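You operate a simulated robot arm through the tools that you are given. There is no shell and no other tool. Be economical: measure what you need, move in short steps, check, and stop when the job is done.

You are at the controls of a simulated robot arm. One attempt, no reset.

Task
Rock jar 57 in the blue cradle till mixed and put it back.
Fine: slide the latch over the lid before you rock it; leave the latch open. Set down upright: what you pick out.

It is judged by the outcome, as a careful person would: the job done as asked, and still so three seconds after it is handed in. It fails if anything else is knocked over, pushed out of place, dropped, spilled or broken. A push-on lid holds only when it is set on centred and level and pressed home; a screw cap is set on level and turned clockwise until tight.

Robot
A 7-joint arm with a two-finger parallel gripper, fixed in place. Base frame: the origin is at the foot of the arm, x ahead of it, y to its left, z up; the work surface is at about z = 0.88. Units: m, degrees, N and s.
With the tool pointing down near the work surface it reaches from about 0.3 to 0.7 m from the base axis. Its first joint turns from -66.0 to 66.0 degrees. Payload 1.57 kg.
Tool frame: the origin (TCP) lies between the finger pads and is the grasp point; the fingertips stand 0.03 m ahead of it; z points along the fingers, y is the line along which they close. The gripper opens to 0.11 m. The fingers are 0.024 m wide and 0.012 m thick; the gripper's body (0.048 by 0.112 m) begins 0.078 m behind the TCP.
Orientation is that of the tool frame in the base frame, as [roll, pitch, yaw] about the fixed x, y, z axes, in that order (R = Rz(yaw) Ry(pitch) Rx(roll)). With the fingers straight down and closing along the base's y, the tool's x points along the base's -x, its y along +y and its z along -z.

Tools
- The arm moves only by the tool send_rows. Its argument "steps" is a list of rows, each a list of 3 entries, a list of its own where there are three numbers: the closure, from 0 (fully open) to 1 (shut), then the shift along the base's x, y, z in m, then the turn, a rotation vector about the base's x, y, z in degrees. In form: [[jaw, [x, y, z], [ax, ay, az]], ...]. A call has 1 to 10 rows; each row shifts and turns the commanded pose from where the row before left it. A row lasts 0.2 s, in which the tool goes at most 0.05 m and 8.6 degrees; a call with a longer step from one row to the next is refused whole, and so is a gripper value outside its range. Where a pose cannot be reached the arm comes as near as it can. A force on the tool above 40 N (or 10 N above the force at the start of the call, whichever is more), or a blocked arm, ends the call early, and 0.2 s more pass. The fingers move at their own pace (about 0.108 m/s each) and stop on an object; they squeeze with about 35 N. The grip force told is the motor's: it shows also when the fingers shut on nothing. Time passes only in rows, and 0.2 s behind the last, so rows that do not move let the fingers close. It gives the time, the measured TCP pose, the force on the tool (base axes), the opening and the grip force at its end, in the units of the frame above (readings bear some noise), with the torque about the TCP (base axes, N m) and any sound that the robot's microphone picked up.
- Cameras (640 x 400 px; columns grow to the right, rows downward): "scene" is fixed at [0.1602, -0.3838, 1.4117]; the picture's right is [0.83, -0.55, 0.00], its down [-0.28, -0.42, -0.86] and it looks along [0.48, 0.72, -0.50] (base axes); focal length 296 px, centre (320, 200). "wrist" rides on the gripper at [0.07, 0.016, -0.141] in the tool frame; the picture's right is [-0.23, 0.97, 0.00], its down [-0.86, -0.20, -0.48] and it looks along [-0.47, -0.11, 0.88] (tool axes); focal length 222 px, centre (320, 200). There is no depth. A picture from a camera that has moved, and an enlarged one, comes with that camera's place and axes in the base frame and with its lens.
- capture(camera): a new picture of that camera. The clock stands still meanwhile.
- zoom(camera, box): a new picture of the part [left, top, right, bottom] of that camera's present view, enlarged. The clock stands still meanwhile.
- close_job(): hands the job in; it is judged then, once.

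Go step by step. Nothing tells you positions but the pictures and the camera data: compare them with the known pose of the tool, close in by small moves and look again before you grip or let go. The budget is 120 turns and 64 pictures, counting those below and the enlarged ones. Unless the task says otherwise, let go and move clear before handing in, and close with one line.

The tools are called after ">>>" by a JSON object that holds its "op" and its "data". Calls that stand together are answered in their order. send_rows: Moves the arm, as the interface text tells. Its arguments: {"type":"object","properties":{"steps":{"type":"array","items":{"type":"array"}}},"required":["steps"]} The other tools are called the same way: capture (camera) takes a picture; zoom (camera, box) takes an enlarged picture of a part of a camera's view; close_job () hands the job in.

At the start:

```text
t: 0.0
tcp_pos: [0.4283, -0.0646, 1.1961]
ee_rot: [179.9, 0.1, 180.0]
force: [0.2, 0.4, -0.6]
torque: [0.0, 0.01, 0.01]
grip_width: 0.11
grip_force: 0.1
```

scene: 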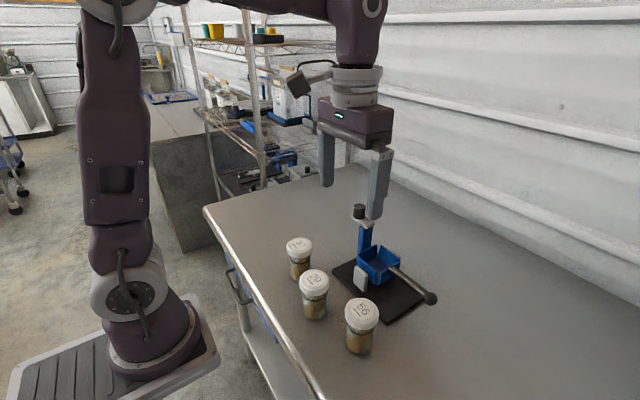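
wrist: 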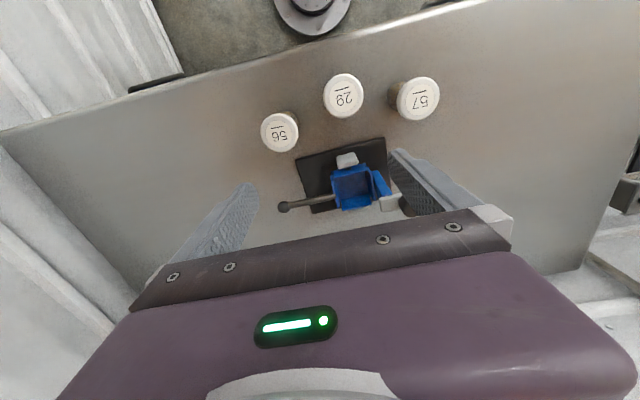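

I see three jars and a blue cradle with a handle; the wrist view shows jar 57 as the one furthest to the arm's left. I will look closer first.

>>> {"op": "zoom", "data": {"camera": "scene", "box": [270, 180, 450, 360]}}

>>> {"op": "zoom", "data": {"camera": "wrist", "box": [240, 60, 460, 230]}}

```text
2.22 times, centred on (360, 270) of scene
camera zoom: at [0.1602, -0.3838, 1.4117], right [0.83, -0.55, 0.0], down [-0.28, -0.42, -0.86], along [0.48, 0.72, -0.5], focal length 658 px, centre (231, 44)
```

zoom: 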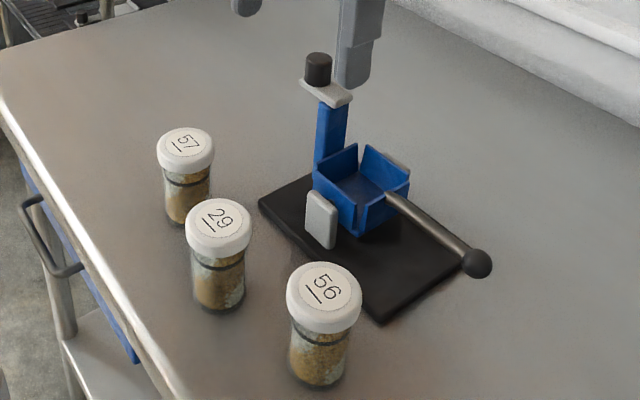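

```text
2.35 times, centred on (350, 145) of wrist
camera zoom: at [0.3599, -0.0483, 1.3377], right [0.23, 0.97, 0.0], down [0.86, -0.2, 0.48], along [0.47, -0.11, -0.88], focal length 523 px, centre (249, 329)
```

zoom: 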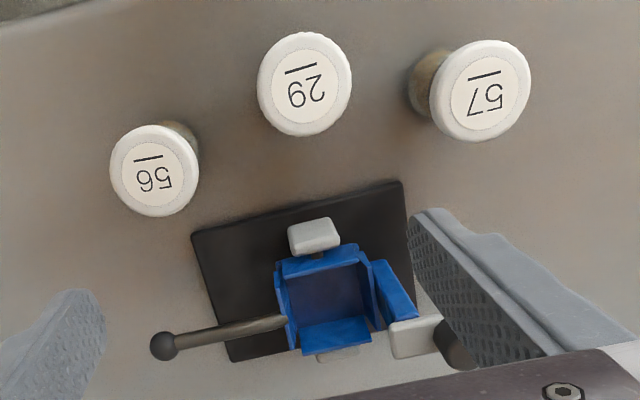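

Jar 57 stands near (0.418, 0.091), lid top about 0.98; the cradle is near (0.565, -0.025), its post and latch on the +y side and the handle knob near (0.565, -0.17, 0.955). I'll turn the gripper 90° so it closes along x and move above jar 57.

>>> {"op": "send_rows", "data": {"steps": [[0, [0, 0.015, 0], [0, 0, 8.5]], [0, [0, 0.015, 0], [0, 0, 8.5]], [0, [0, 0.015, 0], [0, 0, 8.5]], [0, [0, 0.015, 0], [0, 0, 8.5]], [0, [0, 0.015, 0], [0, 0, 8.5]], [0, [0, 0.015, 0], [0, 0, 8.5]], [0, [0, 0.015, 0], [0, 0, 8.5]], [0, [0, 0.015, 0], [0, 0, 8.5]], [0, [-0.005, 0.015, 0], [0, 0, 8.5]], [0, [-0.005, 0.02, 0], [0, 0, 8.5]]]}}

>>> {"op": "send_rows", "data": {"steps": [[0, [0, 0, -0.01], [0, 0, 5]], [0, [0, 0, 0], [0, 0, 0]]]}}

>>> {"op": "capture", "data": {"camera": "wrist"}}

>>> {"op": "capture", "data": {"camera": "scene"}}

```text
t: 2.2
tcp_pos: [0.4189, 0.0892, 1.1962]
ee_rot: [180.0, -0.1, -94.8]
force: [-0.1, 0.8, 0.0]
torque: [0.01, -0.01, -0.03]
grip_width: 0.1099
grip_force: 0.1
```

```text
t: 2.8
tcp_pos: [0.4196, 0.0905, 1.1865]
ee_rot: [180.0, 0.0, -90.1]
force: [-0.1, 0.0, 0.8]
torque: [0.02, 0.0, 0.02]
grip_width: 0.11
grip_force: 0.0
```

```text
59 pictures are left
camera wrist: at [0.4038, 0.0201, 1.3274], right [-0.97, 0.23, 0.0], down [0.2, 0.86, 0.48], along [0.11, 0.47, -0.88], focal length 222 px, centre (320, 200)
```

wrist: 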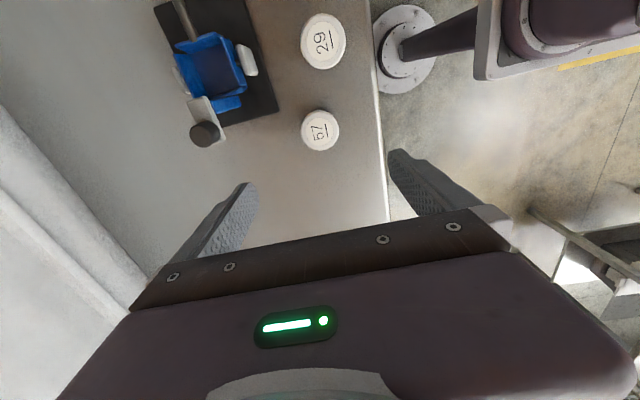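

```text
58 pictures are left
```

scene: 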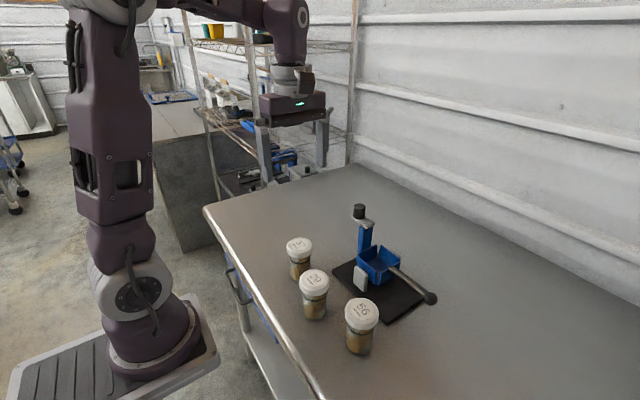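

The gripper is over jar 57 as planned. I'll zoom in on the cradle and jar.

>>> {"op": "zoom", "data": {"camera": "wrist", "box": [140, 0, 360, 160]}}

>>> {"op": "zoom", "data": {"camera": "scene", "box": [325, 195, 445, 325]}}

>>> {"op": "zoom", "data": {"camera": "scene", "box": [275, 225, 345, 325]}}

```text
2.50 times, centred on (250, 80) of wrist
camera zoom: at [0.4038, 0.0201, 1.3274], right [-0.97, 0.23, 0.0], down [0.2, 0.86, 0.48], along [0.11, 0.47, -0.88], focal length 555 px, centre (495, 500)
```

zoom: 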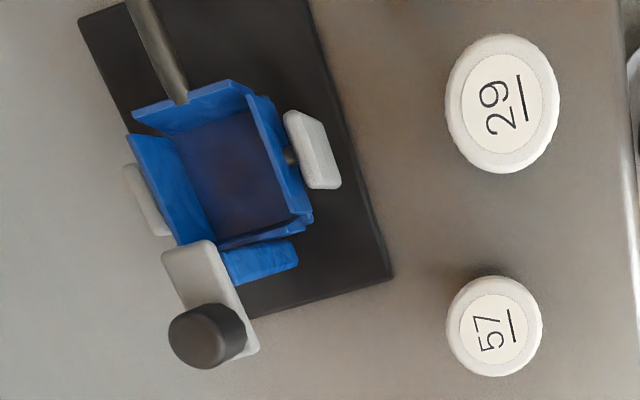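

```text
3.08 times, centred on (385, 260) of scene
camera zoom: at [0.1602, -0.3838, 1.4117], right [0.83, -0.55, 0.0], down [-0.28, -0.42, -0.86], along [0.48, 0.72, -0.5], focal length 912 px, centre (120, 15)
```

zoom: 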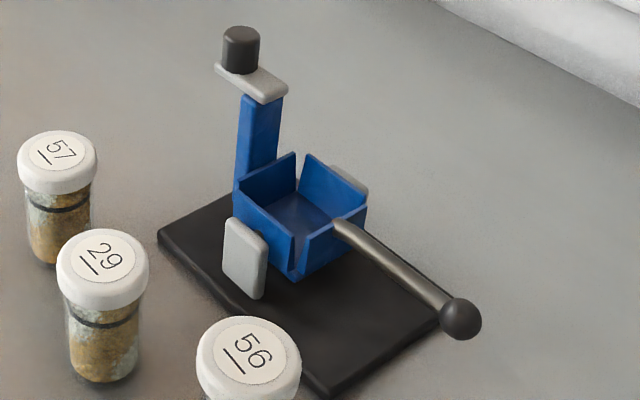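

```text
4.00 times, centred on (310, 275) of scene
camera zoom: at [0.1602, -0.3838, 1.4117], right [0.83, -0.55, 0.0], down [-0.28, -0.42, -0.86], along [0.48, 0.72, -0.5], focal length 1185 px, centre (360, -100)
```

zoom: 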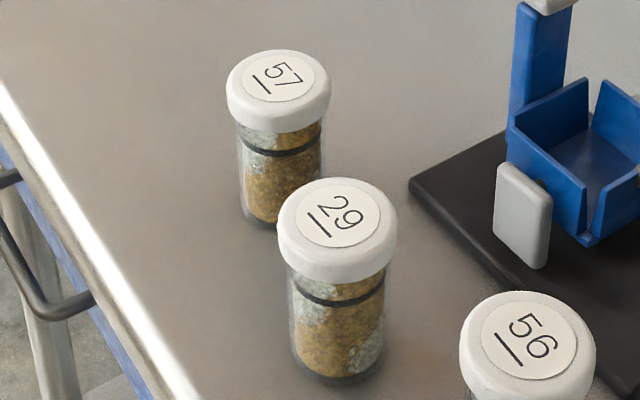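

The cradle looks square to the base axes, with trunnions along x. I want a second, closer view of it before picking, so I'll move the camera over it.

>>> {"op": "send_rows", "data": {"steps": [[0, [0.03, -0.04, 0], [0, 0, 0]], [0, [0.03, -0.04, 0], [0, 0, 0]], [0, [0.03, -0.04, 0], [0, 0, 0]], [0, [0.03, -0.04, 0], [0, 0, 0]], [0, [0.02, -0.04, 0], [0, 0, 0]], [0, [0, -0.02, 0], [0, 0, 0]], [0, [0, 0, 0], [0, 0, 0]]]}}

>>> {"op": "zoom", "data": {"camera": "wrist", "box": [220, 80, 440, 220]}}

```text
t: 4.4
tcp_pos: [0.56, -0.1288, 1.1847]
ee_rot: [179.9, 0.0, -90.0]
force: [1.1, 0.4, -0.8]
torque: [0.03, 0.04, 0.01]
grip_width: 0.1098
grip_force: 0.1
```

```text
2.86 times, centred on (330, 150) of wrist
camera zoom: at [0.5443, -0.1985, 1.3273], right [-0.97, 0.23, 0.0], down [0.2, 0.86, 0.48], along [0.11, 0.47, -0.88], focal length 635 px, centre (291, 343)
```

zoom: 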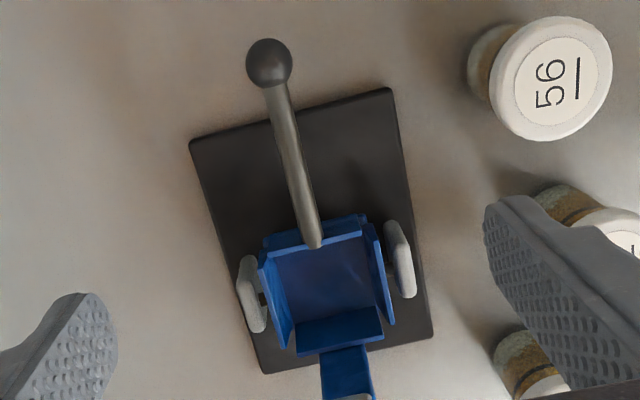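

The cradle centre comes out at about (0.560, -0.027), rim about 0.955. I go back over jar 57 and lower part way.

>>> {"op": "send_rows", "data": {"steps": [[0, [-0.028, 0.04, 0], [0, 0, 0]], [0, [-0.028, 0.04, 0], [0, 0, 0]], [0, [-0.028, 0.04, 0], [0, 0, 0]], [0, [-0.028, 0.04, 0], [0, 0, 0]], [0, [-0.029, 0.04, 0], [0, 0, 0]], [0, [0, 0.018, -0.03], [0, 0, 0]], [0, [0, 0, -0.04], [0, 0, 0]], [0, [0, 0, -0.04], [0, 0, 0]], [0, [0, 0, 0], [0, 0, 0]]]}}

>>> {"op": "capture", "data": {"camera": "wrist"}}

>>> {"op": "zoom", "data": {"camera": "scene", "box": [240, 180, 400, 300]}}

```text
t: 6.4
tcp_pos: [0.4191, 0.0905, 1.0745]
ee_rot: [179.9, 0.0, -90.0]
force: [0.7, 0.6, -0.2]
torque: [-0.03, -0.02, -0.03]
grip_width: 0.11
grip_force: 0.1
```

```text
53 pictures are left
camera wrist: at [0.4029, 0.0212, 1.216], right [-0.97, 0.23, 0.0], down [0.2, 0.85, 0.48], along [0.11, 0.47, -0.88], focal length 222 px, centre (320, 200)
```

wrist: 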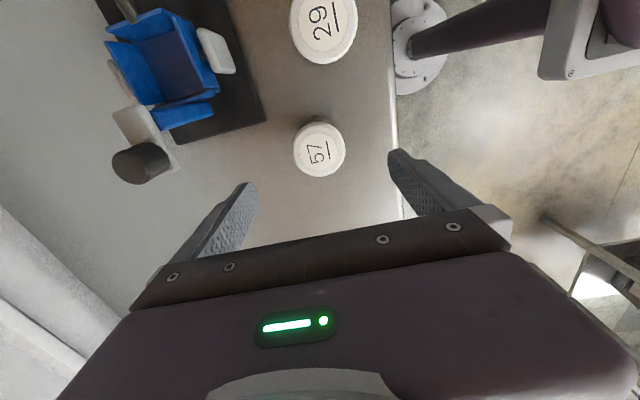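

```text
3.33 times, centred on (320, 240) of scene
camera zoom: at [0.1602, -0.3838, 1.4117], right [0.83, -0.55, 0.0], down [-0.28, -0.42, -0.86], along [0.48, 0.72, -0.5], focal length 988 px, centre (320, 67)
```

zoom: 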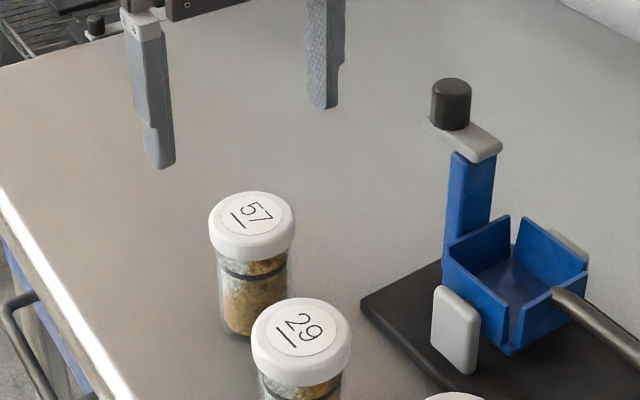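

The lid measures at about (0.418, 0.087), top about 0.982. I lower so the pads sit on the lid and close.

>>> {"op": "send_rows", "data": {"steps": [[0, [0, -0.003, -0.04], [0, 0, 0]], [0, [0, 0, -0.04], [0, 0, 0]], [0, [0, 0, -0.025], [0, 0, 0]], [0, [0, 0, 0], [0, 0, 0]]]}}

>>> {"op": "capture", "data": {"camera": "wrist"}}

>>> {"op": "zoom", "data": {"camera": "scene", "box": [240, 180, 400, 300]}}

```text
t: 7.4
tcp_pos: [0.4189, 0.0868, 0.9693]
ee_rot: [-180.0, 0.0, -89.9]
force: [-0.2, 0.0, 0.3]
torque: [-0.04, -0.01, 0.02]
grip_width: 0.1099
grip_force: 0.0
```

```text
51 pictures are left
camera wrist: at [0.4032, 0.0168, 1.1108], right [-0.97, 0.23, 0.0], down [0.2, 0.86, 0.48], along [0.11, 0.47, -0.88], focal length 222 px, centre (320, 200)
```

wrist: 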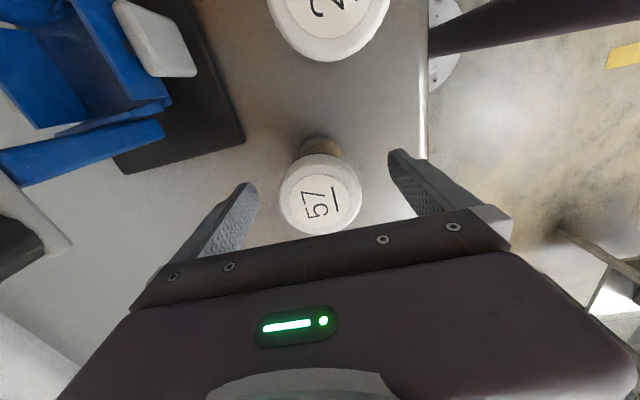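

```text
3.33 times, centred on (320, 240) of scene
camera zoom: at [0.1602, -0.3838, 1.4117], right [0.83, -0.55, 0.0], down [-0.28, -0.42, -0.86], along [0.48, 0.72, -0.5], focal length 988 px, centre (320, 67)
```

zoom: 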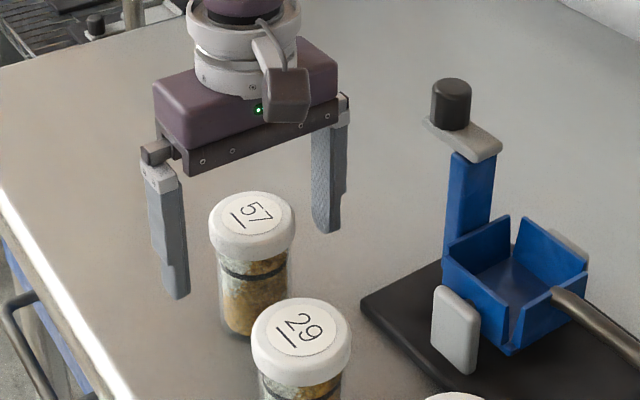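

The jar is a few millimetres toward -y of the finger plane; I shift -4 mm and close on the lid.

>>> {"op": "send_rows", "data": {"steps": [[0, [-0.0005, -0.004, 0], [0, 0, 0]], [1, [0, 0, 0], [0, 0, 0]], [1, [0, 0, 0], [0, 0, 0]], [1, [0, 0, 0], [0, 0, 0]]]}}

>>> {"op": "send_rows", "data": {"steps": [[1, [0, 0, 0.02], [0, 0, 0]], [1, [0, 0, 0.04], [0, 0, 0]], [1, [0, 0, 0.04], [0, 0, 0]], [1, [0, 0, 0], [0, 0, 0]]]}}

>>> {"op": "zoom", "data": {"camera": "scene", "box": [240, 130, 400, 300]}}

```text
t: 8.4
tcp_pos: [0.4185, 0.0827, 0.9699]
ee_rot: [180.0, 0.0, -90.0]
force: [2.0, -0.8, 1.5]
torque: [0.03, -0.09, -0.01]
grip_width: 0.0584
grip_force: 35.0
```

```text
t: 9.4
tcp_pos: [0.4151, 0.0796, 1.0683]
ee_rot: [180.0, 0.0, -90.0]
force: [-0.2, -0.1, -2.5]
torque: [0.02, 0.01, -0.02]
grip_width: 0.0583
grip_force: 36.0
```

```text
2.35 times, centred on (320, 215) of scene
camera zoom: at [0.1602, -0.3838, 1.4117], right [0.83, -0.55, 0.0], down [-0.28, -0.42, -0.86], along [0.48, 0.72, -0.5], focal length 697 px, centre (320, 165)
```

zoom: 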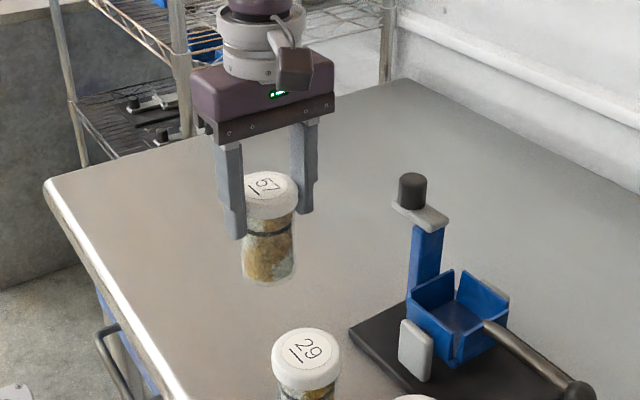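

Jar 57 hangs straight in the gripper with its bottom about 0.09 below the TCP. I raise it a bit and carry it around to above the cradle, keeping clear of the latch and jar 29.

>>> {"op": "send_rows", "data": {"steps": [[1, [0, 0, 0.03], [0, 0, 0]], [1, [0, 0, 0.03], [0, 0, 0]], [1, [0.03, -0.03, 0], [0, 0, 0]], [1, [0.03, -0.04, 0], [0, 0, 0]], [1, [0.03, -0.04, 0], [0, 0, 0]], [1, [0.03, 0, 0], [0, 0, 0]], [1, [0.02, 0, 0], [0, 0, 0]], [1, [0, 0, 0], [0, 0, 0]]]}}

>>> {"op": "capture", "data": {"camera": "wrist"}}

>>> {"op": "zoom", "data": {"camera": "scene", "box": [300, 130, 460, 330]}}

```text
t: 11.2
tcp_pos: [0.5571, -0.0303, 1.1309]
ee_rot: [-179.9, 0.0, -90.1]
force: [-1.0, 0.6, -1.7]
torque: [-0.01, -0.03, 0.02]
grip_width: 0.0585
grip_force: 34.7
```

```text
48 pictures are left
camera wrist: at [0.5414, -0.1001, 1.2721], right [-0.97, 0.23, 0.0], down [0.2, 0.86, 0.48], along [0.11, 0.47, -0.88], focal length 222 px, centre (320, 200)
```

wrist: 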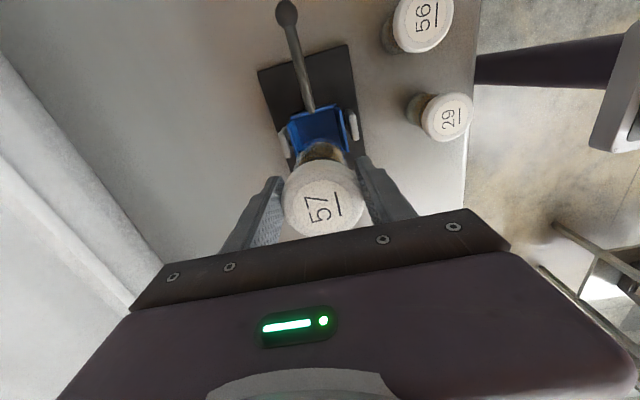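

```text
2.00 times, centred on (380, 230) of scene
camera zoom: at [0.1603, -0.3838, 1.4117], right [0.83, -0.55, 0.0], down [-0.28, -0.42, -0.86], along [0.48, 0.72, -0.5], focal length 593 px, centre (200, 140)
```

zoom: 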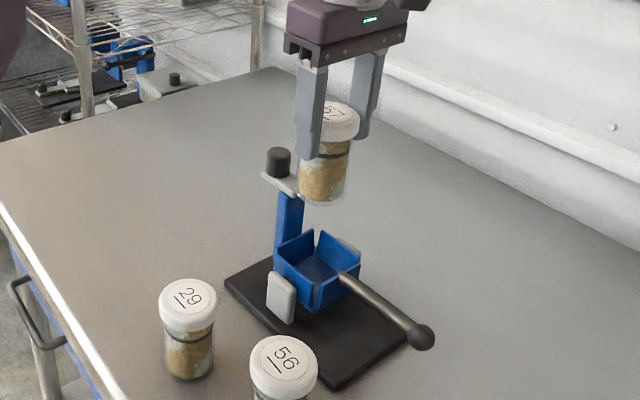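

The jar is above the cradle. I correct by (+3, +3) mm and lower until the bottom is just above the rim, then look.

>>> {"op": "send_rows", "data": {"steps": [[1, [0.002, 0.002, -0.03], [0, 0, 0]], [1, [0.001, 0.001, -0.03], [0, 0, 0]], [1, [0, 0, -0.015], [0, 0, 0]], [1, [0, 0, 0], [0, 0, 0]]]}}

>>> {"op": "zoom", "data": {"camera": "wrist", "box": [220, 30, 420, 230]}}

>>> {"op": "zoom", "data": {"camera": "scene", "box": [325, 170, 445, 310]}}

```text
t: 12.2
tcp_pos: [0.5622, -0.0287, 1.0566]
ee_rot: [-180.0, -0.1, -90.0]
force: [-0.4, -11.3, 2.2]
torque: [-0.22, 0.06, 0.1]
grip_width: 0.0581
grip_force: 35.5
```

```text
2.00 times, centred on (320, 130) of wrist
camera zoom: at [0.5452, -0.0976, 1.1977], right [-0.97, 0.23, 0.0], down [0.2, 0.86, 0.48], along [0.11, 0.46, -0.88], focal length 444 px, centre (320, 340)
```

zoom: 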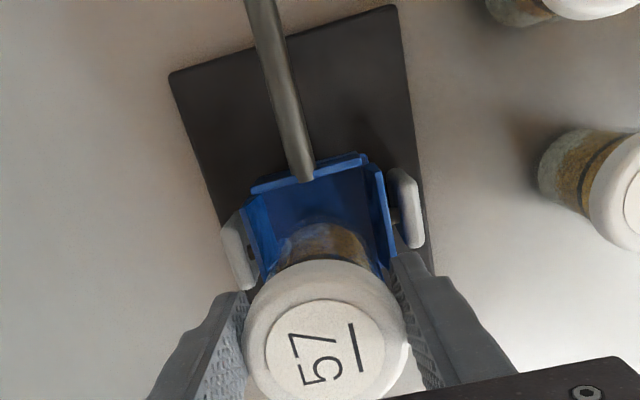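

```text
2.86 times, centred on (385, 240) of scene
camera zoom: at [0.1602, -0.3841, 1.4116], right [0.83, -0.55, 0.0], down [-0.28, -0.42, -0.86], along [0.48, 0.72, -0.5], focal length 846 px, centre (134, 86)
```

zoom: 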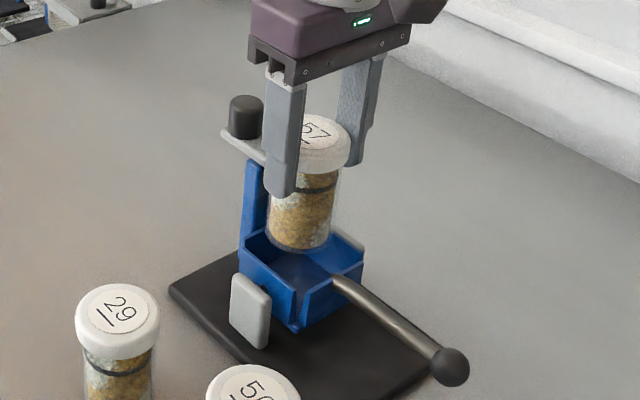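

A sideways force of -11 N in y shows the jar is pressing on the post side. I back off toward -y and re-check.

>>> {"op": "send_rows", "data": {"steps": [[1, [0, -0.005, 0.005], [0, 0, 0]], [1, [0, -0.005, 0], [0, 0, 0]], [1, [0, 0, 0], [0, 0, 0]]]}}

>>> {"op": "zoom", "data": {"camera": "wrist", "box": [220, 30, 420, 230]}}

>>> {"op": "zoom", "data": {"camera": "scene", "box": [325, 170, 445, 310]}}

```text
t: 13.0
tcp_pos: [0.5607, -0.0368, 1.0616]
ee_rot: [-179.9, 0.0, -89.9]
force: [-0.1, -0.2, -2.0]
torque: [-0.01, 0.01, 0.01]
grip_width: 0.0583
grip_force: 35.1
```

```text
2.00 times, centred on (320, 130) of wrist
camera zoom: at [0.5452, -0.1061, 1.2026], right [-0.97, 0.23, 0.0], down [0.2, 0.85, 0.48], along [0.11, 0.47, -0.88], focal length 444 px, centre (320, 340)
```

zoom: 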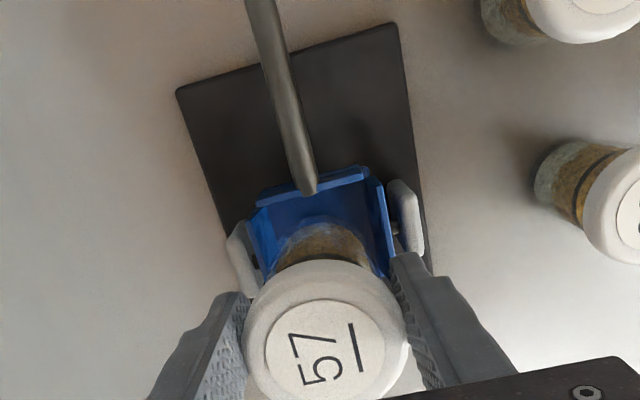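

```text
2.86 times, centred on (385, 240) of scene
camera zoom: at [0.1602, -0.3838, 1.4117], right [0.83, -0.55, 0.0], down [-0.28, -0.42, -0.86], along [0.48, 0.72, -0.5], focal length 846 px, centre (134, 86)
```

zoom: 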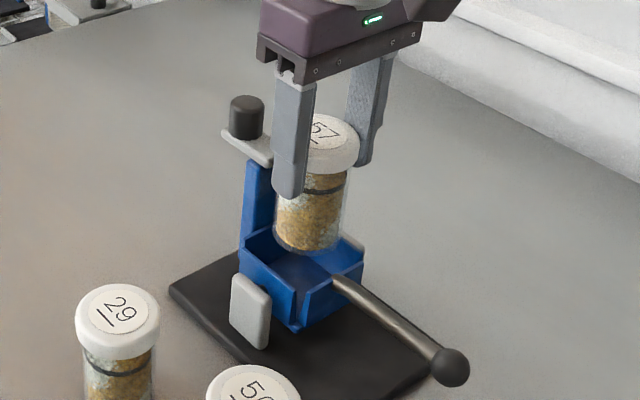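

Free again; the y centre is likely about -0.033. I shift +3 mm and lower gently, watching the force.

>>> {"op": "send_rows", "data": {"steps": [[1, [0, 0.003, -0.005], [0, 0, 0]], [1, [0, 0, -0.006], [0, 0, 0]], [1, [0, 0, -0.006], [0, 0, 0]], [1, [0, 0, 0], [0, 0, 0]]]}}

```text
t: 14.0
tcp_pos: [0.5607, -0.0323, 1.0447]
ee_rot: [-180.0, 0.1, -90.0]
force: [-0.6, 1.3, -3.3]
torque: [-0.04, 0.04, -0.01]
grip_width: 0.0583
grip_force: 34.9
```

No contact at bottom height 0.955. I keep lowering in small steps.

>>> {"op": "send_rows", "data": {"steps": [[1, [0, 0, -0.006], [0, 0, 0]], [1, [0, 0, -0.006], [0, 0, 0]], [1, [0, 0, 0], [0, 0, 0]]]}}

>>> {"op": "zoom", "data": {"camera": "scene", "box": [325, 170, 445, 310]}}

```text
t: 14.8
tcp_pos: [0.5607, -0.0331, 1.0323]
ee_rot: [-180.0, 0.1, -90.1]
force: [0.7, -0.9, -2.6]
torque: [-0.01, 0.0, -0.05]
grip_width: 0.0582
grip_force: 34.7
```

```text
2.86 times, centred on (385, 240) of scene
camera zoom: at [0.1603, -0.3838, 1.4116], right [0.83, -0.55, 0.0], down [-0.28, -0.42, -0.86], along [0.48, 0.72, -0.5], focal length 846 px, centre (134, 86)
```

zoom: 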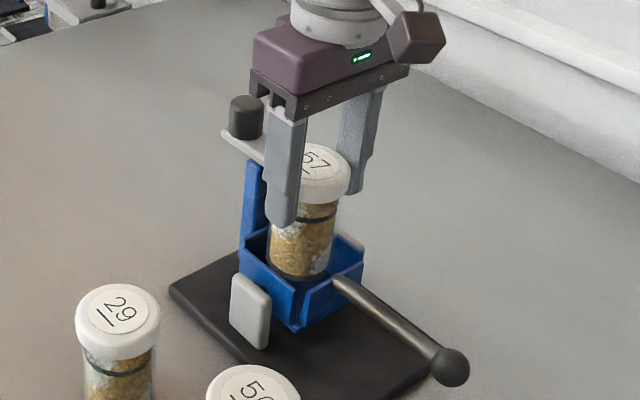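

The jar is inside the cradle walls with no contact. I continue down to the floor.

>>> {"op": "send_rows", "data": {"steps": [[1, [0, 0, -0.005], [0, 0, 0]], [1, [0, 0, -0.005], [0, 0, 0]], [1, [0, 0, 0], [0, 0, 0]]]}}

>>> {"op": "send_rows", "data": {"steps": [[1, [0, 0, -0.004], [0, 0, 0]], [1, [0, 0, 0], [0, 0, 0]]]}}

```text
t: 15.6
tcp_pos: [0.5608, -0.0319, 1.0208]
ee_rot: [-180.0, 0.0, -90.0]
force: [-0.4, -2.8, -1.9]
torque: [-0.03, 0.02, -0.04]
grip_width: 0.058
grip_force: 34.8
```

```text
t: 16.2
tcp_pos: [0.561, -0.032, 1.0184]
ee_rot: [-180.0, 0.0, -90.0]
force: [-0.7, -3.8, -1.2]
torque: [0.03, 0.01, 0.01]
grip_width: 0.0587
grip_force: 35.2
```

A small -y push remains; I ease 2 mm toward -y and continue down in small steps.

>>> {"op": "send_rows", "data": {"steps": [[1, [0, -0.002, 0], [0, 0, 0]], [1, [0, 0, -0.004], [0, 0, 0]], [1, [0, 0, 0], [0, 0, 0]]]}}

>>> {"op": "zoom", "data": {"camera": "scene", "box": [325, 180, 425, 300]}}

>>> {"op": "zoom", "data": {"camera": "wrist", "box": [220, 30, 420, 230]}}

```text
t: 17.0
tcp_pos: [0.5609, -0.0345, 1.0139]
ee_rot: [180.0, 0.0, -90.0]
force: [-0.9, 0.7, -1.9]
torque: [-0.02, -0.04, 0.0]
grip_width: 0.0584
grip_force: 34.7
```

```text
3.33 times, centred on (375, 240) of scene
camera zoom: at [0.1602, -0.3838, 1.4117], right [0.83, -0.55, 0.0], down [-0.28, -0.42, -0.86], along [0.48, 0.72, -0.5], focal length 988 px, centre (137, 67)
```

zoom: 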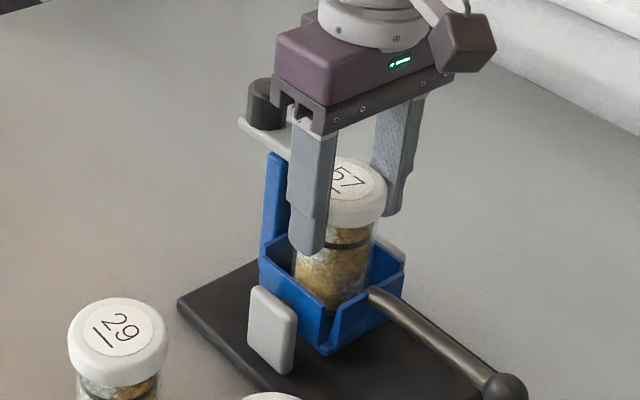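

```text
2.00 times, centred on (320, 130) of wrist
camera zoom: at [0.545, -0.1038, 1.1557], right [-0.97, 0.23, 0.0], down [0.2, 0.86, 0.48], along [0.11, 0.47, -0.88], focal length 444 px, centre (320, 340)
```

zoom: 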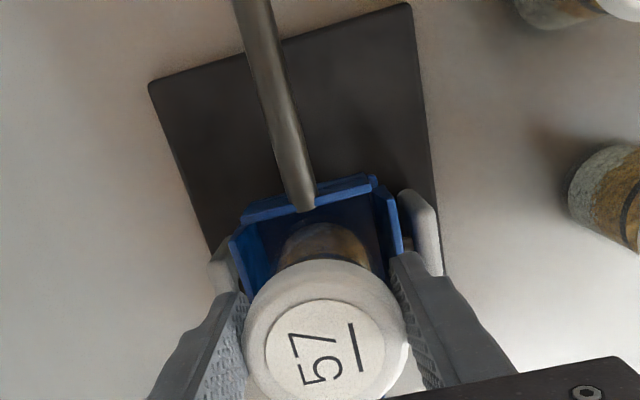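

Still free-hanging; I lower further until the floor is felt.

>>> {"op": "send_rows", "data": {"steps": [[1, [0, 0, -0.004], [0, 0, 0]], [1, [0, 0, -0.004], [0, 0, 0]], [1, [0, 0, 0], [0, 0, 0]]]}}

>>> {"op": "send_rows", "data": {"steps": [[1, [0, 0, -0.003], [0, 0, 0]], [1, [0, 0, 0], [0, 0, 0]]]}}

```text
t: 17.9
tcp_pos: [0.5615, -0.0343, 1.0095]
ee_rot: [-179.7, -0.1, -90.1]
force: [-1.6, 0.2, 6.6]
torque: [0.27, 0.14, 0.02]
grip_width: 0.0586
grip_force: 35.6
stopped in row 3: the force on the tool passed its limit at 41 N (the readings are from after the stop); the commanded pose is now the measured one
```

```text
t: 18.3
tcp_pos: [0.5615, -0.034, 1.0097]
ee_rot: [-179.4, 0.0, -89.9]
force: [-1.2, 1.1, 7.4]
torque: [0.24, -0.03, 0.01]
grip_width: 0.0585
grip_force: 34.8
stopped in row 2: the force on the tool passed its limit at 45 N (the readings are from after the stop); the commanded pose is now the measured one
```

The jar stands on the cradle floor (bottom at about 0.92). I check before letting go.

>>> {"op": "zoom", "data": {"camera": "scene", "box": [325, 180, 425, 300]}}

```text
3.33 times, centred on (375, 240) of scene
camera zoom: at [0.1601, -0.3838, 1.4117], right [0.83, -0.55, 0.0], down [-0.28, -0.42, -0.86], along [0.48, 0.72, -0.5], focal length 988 px, centre (137, 67)
```

zoom: 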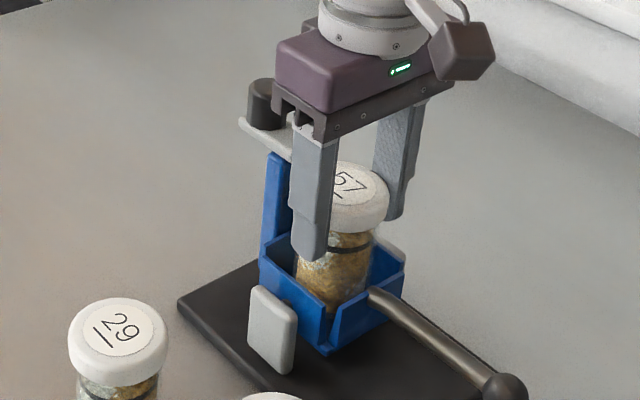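

It sits in the cradle; I open and lift clear, then look at the latch.

>>> {"op": "send_rows", "data": {"steps": [[0.4, [0, 0, 0.001], [0, 0, 0]], [0.4, [0, 0, 0], [0, 0, 0]], [0.4, [0, 0, 0.03], [0, 0, 0]], [0.4, [0, 0, 0.04], [0, 0, 0]], [0.4, [0, 0, 0.04], [0, 0, 0]], [0.4, [0, -0.03, 0.02], [0, 0, 0]], [0.4, [0, -0.04, 0], [0, 0, 0]], [0.4, [0, 0, 0], [0, 0, 0]]]}}

>>> {"op": "zoom", "data": {"camera": "scene", "box": [325, 180, 445, 310]}}

>>> {"op": "zoom", "data": {"camera": "wrist", "box": [220, 30, 420, 230]}}

```text
t: 20.1
tcp_pos: [0.5615, -0.1056, 1.1398]
ee_rot: [-179.5, -0.1, -89.9]
force: [-0.9, 0.0, -0.6]
torque: [0.04, -0.03, -0.02]
grip_width: 0.066
grip_force: 0.2
```

```text
3.08 times, centred on (385, 245) of scene
camera zoom: at [0.1602, -0.3838, 1.4117], right [0.83, -0.55, 0.0], down [-0.28, -0.42, -0.86], along [0.48, 0.72, -0.5], focal length 912 px, centre (120, 62)
```

zoom: 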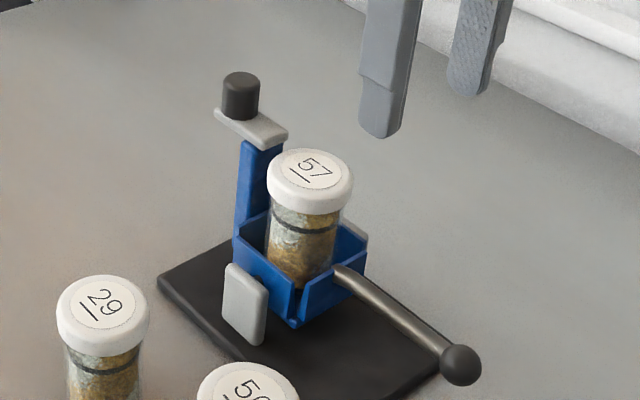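

```text
2.00 times, centred on (320, 130) of wrist
camera zoom: at [0.5456, -0.1757, 1.2819], right [-0.97, 0.23, -0.01], down [0.19, 0.86, 0.48], along [0.12, 0.46, -0.88], focal length 444 px, centre (320, 340)
```

zoom: 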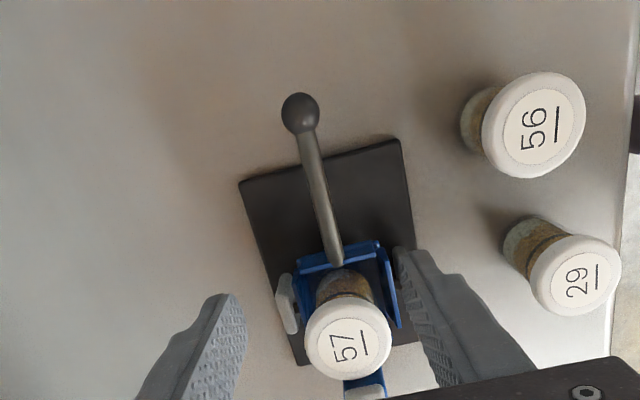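

Jar 57 sits upright in the cradle. Next I go over the latch knob, near (0.561, 0.052), top about 1.057.

>>> {"op": "send_rows", "data": {"steps": [[0.4, [0, 0.04, 0], [0, 0, 0]], [0.4, [0, 0.04, 0], [0, 0, 0]], [0.4, [0, 0.04, 0], [0, 0, 0]], [0.4, [-0.001, 0.038, 0], [0, 0, 0]], [0.4, [0, 0, -0.03], [0, 0, 0]], [0.4, [0, 0, 0], [0, 0, 0]]]}}

>>> {"op": "capture", "data": {"camera": "wrist"}}

>>> {"op": "zoom", "data": {"camera": "scene", "box": [305, 150, 425, 280]}}

```text
t: 21.5
tcp_pos: [0.5626, 0.0529, 1.1101]
ee_rot: [-179.4, 0.0, -90.0]
force: [-0.3, 0.1, 0.0]
torque: [0.01, -0.03, -0.03]
grip_width: 0.066
grip_force: 0.1
```

```text
36 pictures are left
camera wrist: at [0.5451, -0.0164, 1.2505], right [-0.97, 0.23, -0.01], down [0.19, 0.86, 0.48], along [0.12, 0.46, -0.88], focal length 222 px, centre (320, 200)
```

wrist: 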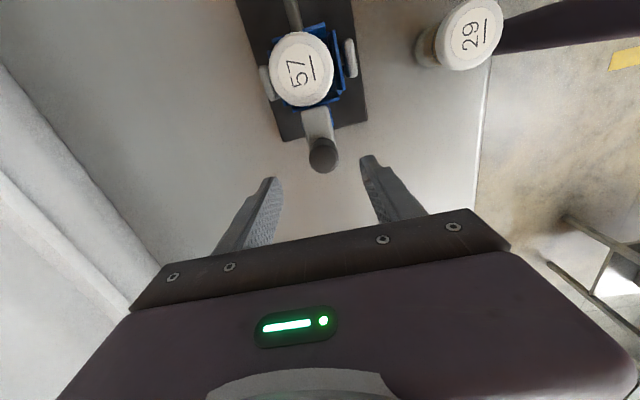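

```text
3.08 times, centred on (365, 215) of scene
camera zoom: at [0.1602, -0.3837, 1.4117], right [0.83, -0.55, 0.0], down [-0.28, -0.42, -0.86], along [0.48, 0.72, -0.5], focal length 912 px, centre (182, 154)
```

zoom: 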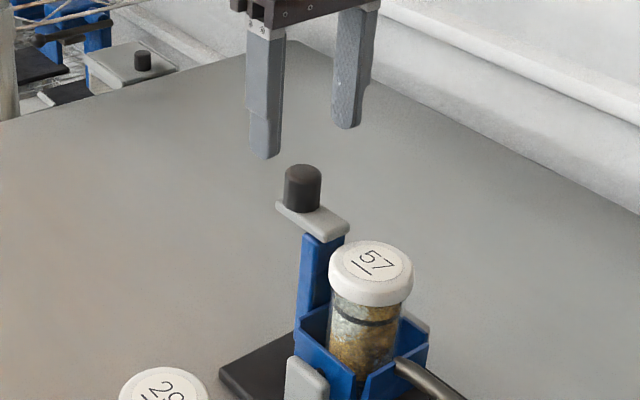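

The knob appears at about y 0.044. I shift and lower to look closer.

>>> {"op": "send_rows", "data": {"steps": [[0.4, [-0.003, -0.008, -0.01], [0, 0, 0]], [0.4, [0, 0, -0.012], [0, 0, 0]], [0.4, [0, 0, -0.012], [0, 0, 0]], [0.4, [0, 0, 0], [0, 0, 0]]]}}

>>> {"op": "zoom", "data": {"camera": "wrist", "box": [220, 80, 420, 250]}}

>>> {"op": "zoom", "data": {"camera": "scene", "box": [325, 170, 405, 250]}}

```text
t: 22.5
tcp_pos: [0.559, 0.0454, 1.076]
ee_rot: [-179.6, -0.1, -90.0]
force: [-0.2, 0.2, -0.3]
torque: [-0.03, 0.02, 0.03]
grip_width: 0.066
grip_force: 0.0
```

```text
2.35 times, centred on (320, 165) of wrist
camera zoom: at [0.5419, -0.024, 1.2171], right [-0.97, 0.23, -0.01], down [0.19, 0.86, 0.48], along [0.12, 0.46, -0.88], focal length 523 px, centre (320, 282)
```

zoom: 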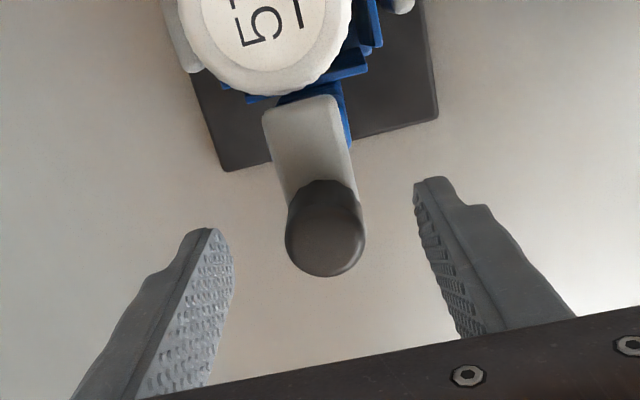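

```text
5.00 times, centred on (365, 210) of scene
camera zoom: at [0.1602, -0.3838, 1.4117], right [0.83, -0.55, 0.0], down [-0.28, -0.42, -0.86], along [0.48, 0.72, -0.5], focal length 1481 px, centre (95, 150)
```

zoom: 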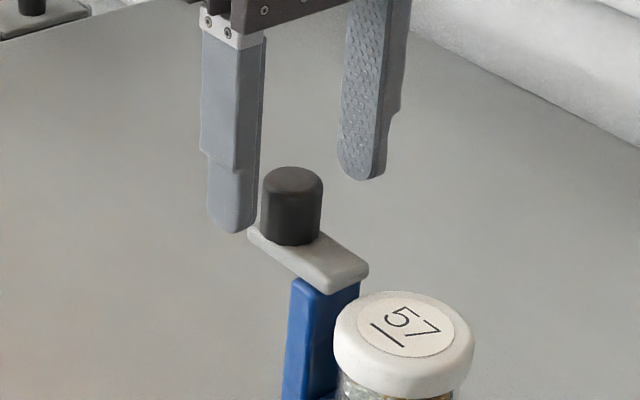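

The knob is centred between the fingers. I lower 8 mm and close on it.

>>> {"op": "send_rows", "data": {"steps": [[0.4, [0, 0, -0.008], [0, 0, 0]], [0.4, [0, 0, 0], [0, 0, 0]], [1, [0, 0, 0], [0, 0, 0]], [1, [0, 0, 0], [0, 0, 0]], [1, [0, 0, 0], [0, 0, 0]]]}}

>>> {"op": "send_rows", "data": {"steps": [[1, [0, -0.004, 0], [0, 0, 0]], [1, [0, -0.004, 0], [0, 0, 0]], [1, [0, -0.004, 0], [0, 0, 0]], [1, [0, 0, 0], [0, 0, 0]]]}}

>>> {"op": "zoom", "data": {"camera": "scene", "box": [325, 170, 445, 310]}}

```text
t: 23.7
tcp_pos: [0.5586, 0.0453, 1.0683]
ee_rot: [-179.6, -0.1, -90.0]
force: [-10.1, 0.7, 0.6]
torque: [-0.05, 0.45, 0.07]
grip_width: 0.0264
grip_force: 35.0
```

```text
t: 24.7
tcp_pos: [0.5575, 0.0334, 1.0683]
ee_rot: [-179.5, 0.0, -90.0]
force: [-14.9, -0.5, 2.9]
torque: [-0.01, 0.81, 0.05]
grip_width: 0.0269
grip_force: 34.8
```

```text
2.86 times, centred on (385, 240) of scene
camera zoom: at [0.1597, -0.3838, 1.4117], right [0.83, -0.55, 0.0], down [-0.28, -0.42, -0.86], along [0.48, 0.72, -0.5], focal length 846 px, centre (134, 86)
```

zoom: 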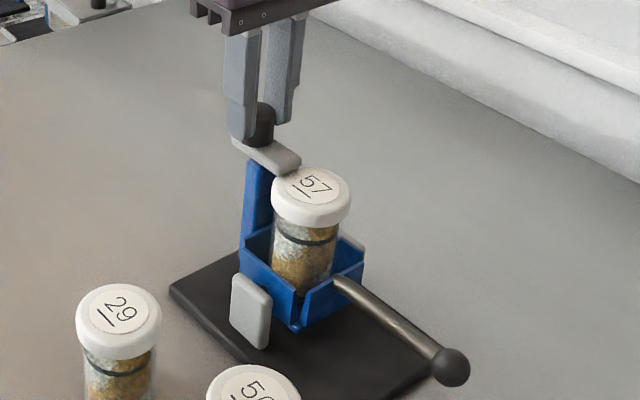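

The latch slides freely, and the x force shows I sit a bit off toward +x. I continue toward -y, easing x by -2 mm.

>>> {"op": "send_rows", "data": {"steps": [[1, [-0.001, -0.004, 0], [0, 0, 0]], [1, [-0.001, -0.004, 0], [0, 0, 0]], [1, [0, -0.004, 0], [0, 0, 0]], [1, [0, -0.004, 0], [0, 0, 0]], [1, [0, 0, 0], [0, 0, 0]]]}}

>>> {"op": "send_rows", "data": {"steps": [[1, [0, -0.004, 0], [0, 0, 0]], [1, [0, -0.004, 0], [0, 0, 0]], [1, [0, 0, 0], [0, 0, 0]]]}}

>>> {"op": "zoom", "data": {"camera": "scene", "box": [325, 170, 445, 310]}}

```text
t: 25.9
tcp_pos: [0.557, 0.0166, 1.0685]
ee_rot: [-179.2, -0.2, -89.9]
force: [10.5, 0.0, 0.7]
torque: [0.0, -0.34, 0.1]
grip_width: 0.0268
grip_force: 34.6
```

```text
t: 26.7
tcp_pos: [0.5567, 0.0098, 1.0694]
ee_rot: [-179.2, 0.0, -89.9]
force: [16.9, 15.9, 19.1]
torque: [1.09, -0.1, 0.07]
grip_width: 0.027
grip_force: 35.1
```

```text
2.86 times, centred on (385, 240) of scene
camera zoom: at [0.1604, -0.3833, 1.4118], right [0.83, -0.55, 0.0], down [-0.28, -0.42, -0.86], along [0.48, 0.72, -0.51], focal length 846 px, centre (134, 86)
```

zoom: 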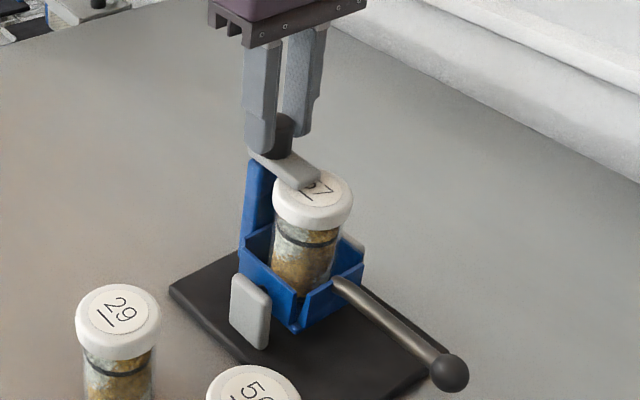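

The latch has met its stop with its tip over the lid. I relax, let go, rise, and look.

>>> {"op": "send_rows", "data": {"steps": [[1, [0.0005, 0.002, 0], [0, 0, 0]], [0.4, [0, 0, 0], [0, 0, 0]], [0.4, [0, 0, 0], [0, 0, 0]], [0.4, [0, 0, 0.03], [0, 0, 0]], [0.4, [0, 0, 0.03], [0, 0, 0]], [0.4, [0, -0.04, 0.02], [0, 0, 0]], [0.4, [0, -0.04, 0], [0, 0, 0]], [0.4, [0, -0.04, 0], [0, 0, 0]], [0.4, [0, -0.04, 0], [0, 0, 0]], [0.4, [0, 0, 0], [0, 0, 0]]]}}

>>> {"op": "zoom", "data": {"camera": "scene", "box": [325, 170, 445, 310]}}

>>> {"op": "capture", "data": {"camera": "wrist"}}

```text
t: 28.9
tcp_pos: [0.5572, -0.15, 1.1476]
ee_rot: [-179.4, -0.1, -90.0]
force: [0.5, -0.8, -0.4]
torque: [-0.02, -0.02, 0.0]
grip_width: 0.0662
grip_force: 0.0
```

```text
2.86 times, centred on (385, 240) of scene
camera zoom: at [0.1602, -0.3838, 1.4117], right [0.83, -0.55, 0.0], down [-0.28, -0.42, -0.86], along [0.48, 0.72, -0.5], focal length 846 px, centre (134, 86)
```

zoom: 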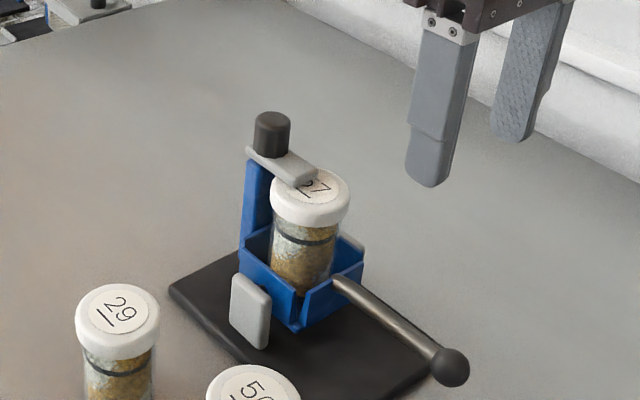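

```text
29 pictures are left
camera wrist: at [0.5392, -0.2194, 1.2891], right [-0.97, 0.23, -0.01], down [0.19, 0.86, 0.48], along [0.12, 0.46, -0.88], focal length 222 px, centre (320, 200)
```

wrist: 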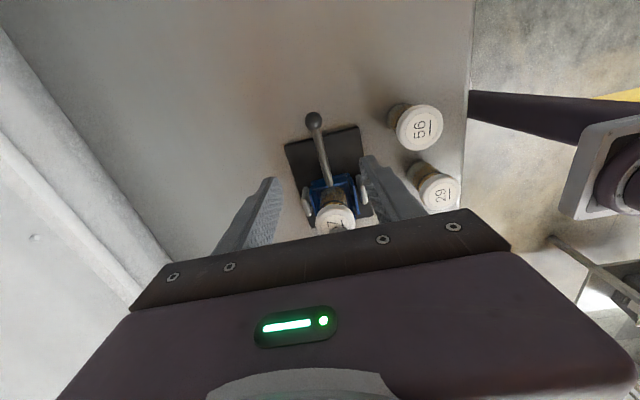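

Latch is closed over the lid. The handle ball is near (0.564, -0.171, 0.955); I lower to just above it and look.

>>> {"op": "send_rows", "data": {"steps": [[0.4, [0.007, -0.021, 0], [0, 0, 0]], [0.4, [0, 0, -0.04], [0, 0, 0]], [0.4, [0, 0, -0.04], [0, 0, 0]], [0.4, [0, 0, -0.04], [0, 0, 0]], [0.4, [0, 0, -0.025], [0, 0, 0]], [0.4, [0, 0, 0], [0, 0, 0]]]}}

>>> {"op": "zoom", "data": {"camera": "wrist", "box": [220, 80, 420, 250]}}

>>> {"op": "zoom", "data": {"camera": "scene", "box": [335, 180, 475, 340]}}

```text
t: 30.3
tcp_pos: [0.5635, -0.1703, 1.0023]
ee_rot: [-179.4, 0.0, -90.0]
force: [0.9, -0.2, -0.2]
torque: [-0.01, -0.02, -0.01]
grip_width: 0.0659
grip_force: 0.0
```

```text
2.35 times, centred on (320, 165) of wrist
camera zoom: at [0.5473, -0.24, 1.1433], right [-0.97, 0.23, -0.01], down [0.19, 0.86, 0.48], along [0.12, 0.46, -0.88], focal length 523 px, centre (320, 282)
```

zoom: 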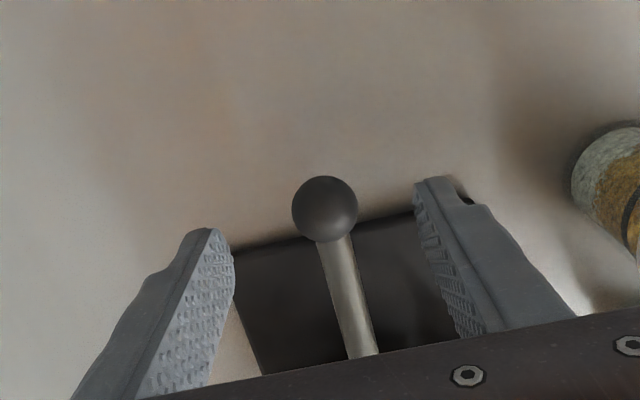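

```text
2.50 times, centred on (405, 260) of scene
camera zoom: at [0.1602, -0.3838, 1.4117], right [0.83, -0.55, 0.0], down [-0.28, -0.42, -0.86], along [0.48, 0.72, -0.5], focal length 741 px, centre (108, 50)
```

zoom: 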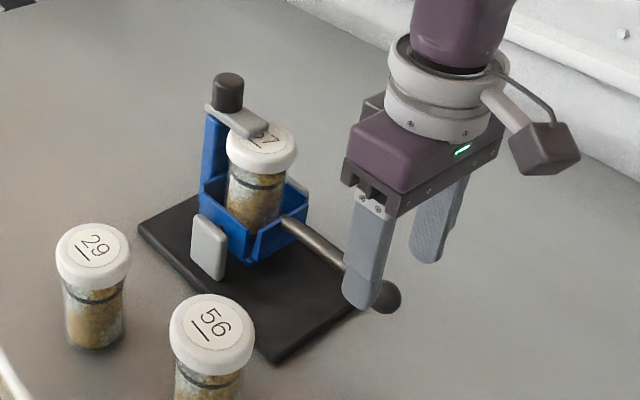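

The ball is centred between the fingers. I lower to its height and close.

>>> {"op": "send_rows", "data": {"steps": [[0.4, [0.0005, -0.001, -0.03], [0, 0, 0]], [0.4, [0, 0, -0.013], [0, 0, 0]], [0.4, [0, 0, 0], [0, 0, 0]], [1, [0, 0, 0], [0, 0, 0]], [1, [0, 0, 0], [0, 0, 0]], [1, [0, 0, 0], [0, 0, 0]]]}}

>>> {"op": "zoom", "data": {"camera": "wrist", "box": [220, 80, 420, 250]}}

```text
t: 31.7
tcp_pos: [0.5628, -0.1722, 0.9581]
ee_rot: [-179.4, 0.0, -90.0]
force: [-8.8, -2.3, 0.6]
torque: [0.06, 0.11, 0.23]
grip_width: 0.0254
grip_force: 35.1
```

```text
2.35 times, centred on (320, 165) of wrist
camera zoom: at [0.5479, -0.2412, 1.0997], right [-0.97, 0.23, -0.01], down [0.19, 0.86, 0.48], along [0.12, 0.46, -0.88], focal length 523 px, centre (320, 282)
```

zoom: 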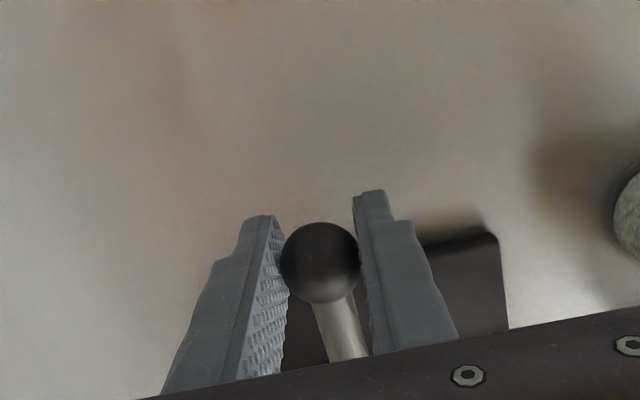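

The ball is held. I lift along the arc about 16° and see how it responds.

>>> {"op": "send_rows", "data": {"steps": [[1, [-0.001, 0.0025, 0.0095], [0, 0, 0]], [1, [-0.0005, 0.0029, 0.0091], [0, 0, 0]], [1, [0, 0.0038, 0.0093], [0, 0, 0]], [1, [0, 0.0045, 0.0092], [0, 0, 0]], [1, [0, 0, 0], [0, 0, 0]]]}}

>>> {"op": "zoom", "data": {"camera": "scene", "box": [325, 170, 475, 340]}}

```text
t: 32.9
tcp_pos: [0.5646, -0.1563, 0.9979]
ee_rot: [-179.4, -0.2, -90.0]
force: [4.8, -3.9, -9.9]
torque: [-0.66, -0.02, 0.01]
grip_width: 0.0255
grip_force: 34.6
```

```text
2.35 times, centred on (400, 255) of scene
camera zoom: at [0.1605, -0.3839, 1.4116], right [0.83, -0.55, 0.0], down [-0.28, -0.42, -0.86], along [0.48, 0.72, -0.5], focal length 697 px, centre (132, 71)
```

zoom: 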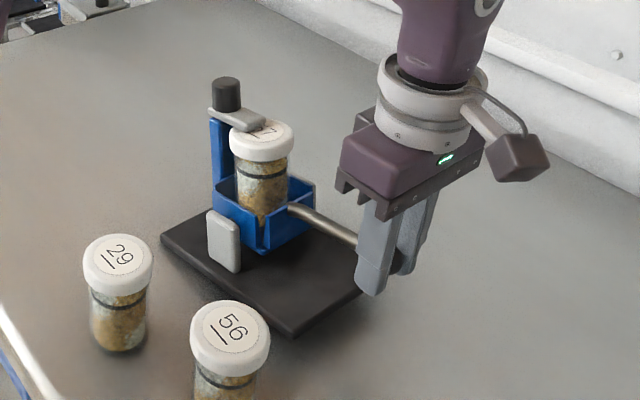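

It rocks with the jar held. I go further up along the arc to about 45°.

>>> {"op": "send_rows", "data": {"steps": [[1, [0, 0.0055, 0.009], [0, 0, 0]], [1, [0, 0.006, 0.009], [0, 0, 0]], [1, [0, 0.0067, 0.008], [0, 0, 0]], [1, [0, 0.007, 0.0075], [0, 0, 0]], [1, [0, 0, 0], [0, 0, 0]]]}}

>>> {"op": "zoom", "data": {"camera": "scene", "box": [325, 170, 475, 340]}}

```text
t: 34.1
tcp_pos: [0.5625, -0.132, 1.031]
ee_rot: [-179.5, -0.1, -89.9]
force: [1.0, -5.5, -8.1]
torque: [-0.46, 0.03, 0.07]
grip_width: 0.0255
grip_force: 35.7
```

```text
2.35 times, centred on (400, 255) of scene
camera zoom: at [0.1604, -0.3839, 1.4116], right [0.83, -0.55, 0.0], down [-0.28, -0.42, -0.86], along [0.48, 0.72, -0.5], focal length 697 px, centre (132, 71)
```

zoom: 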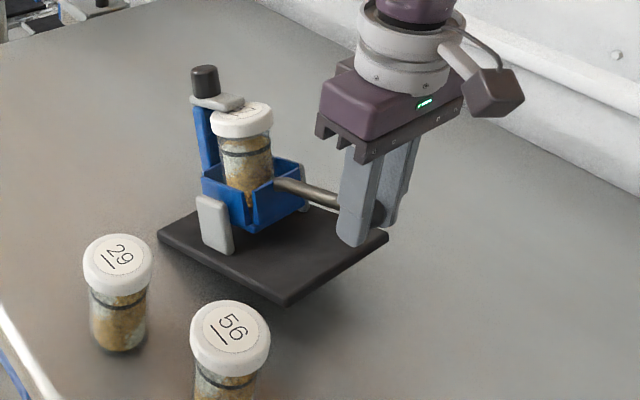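

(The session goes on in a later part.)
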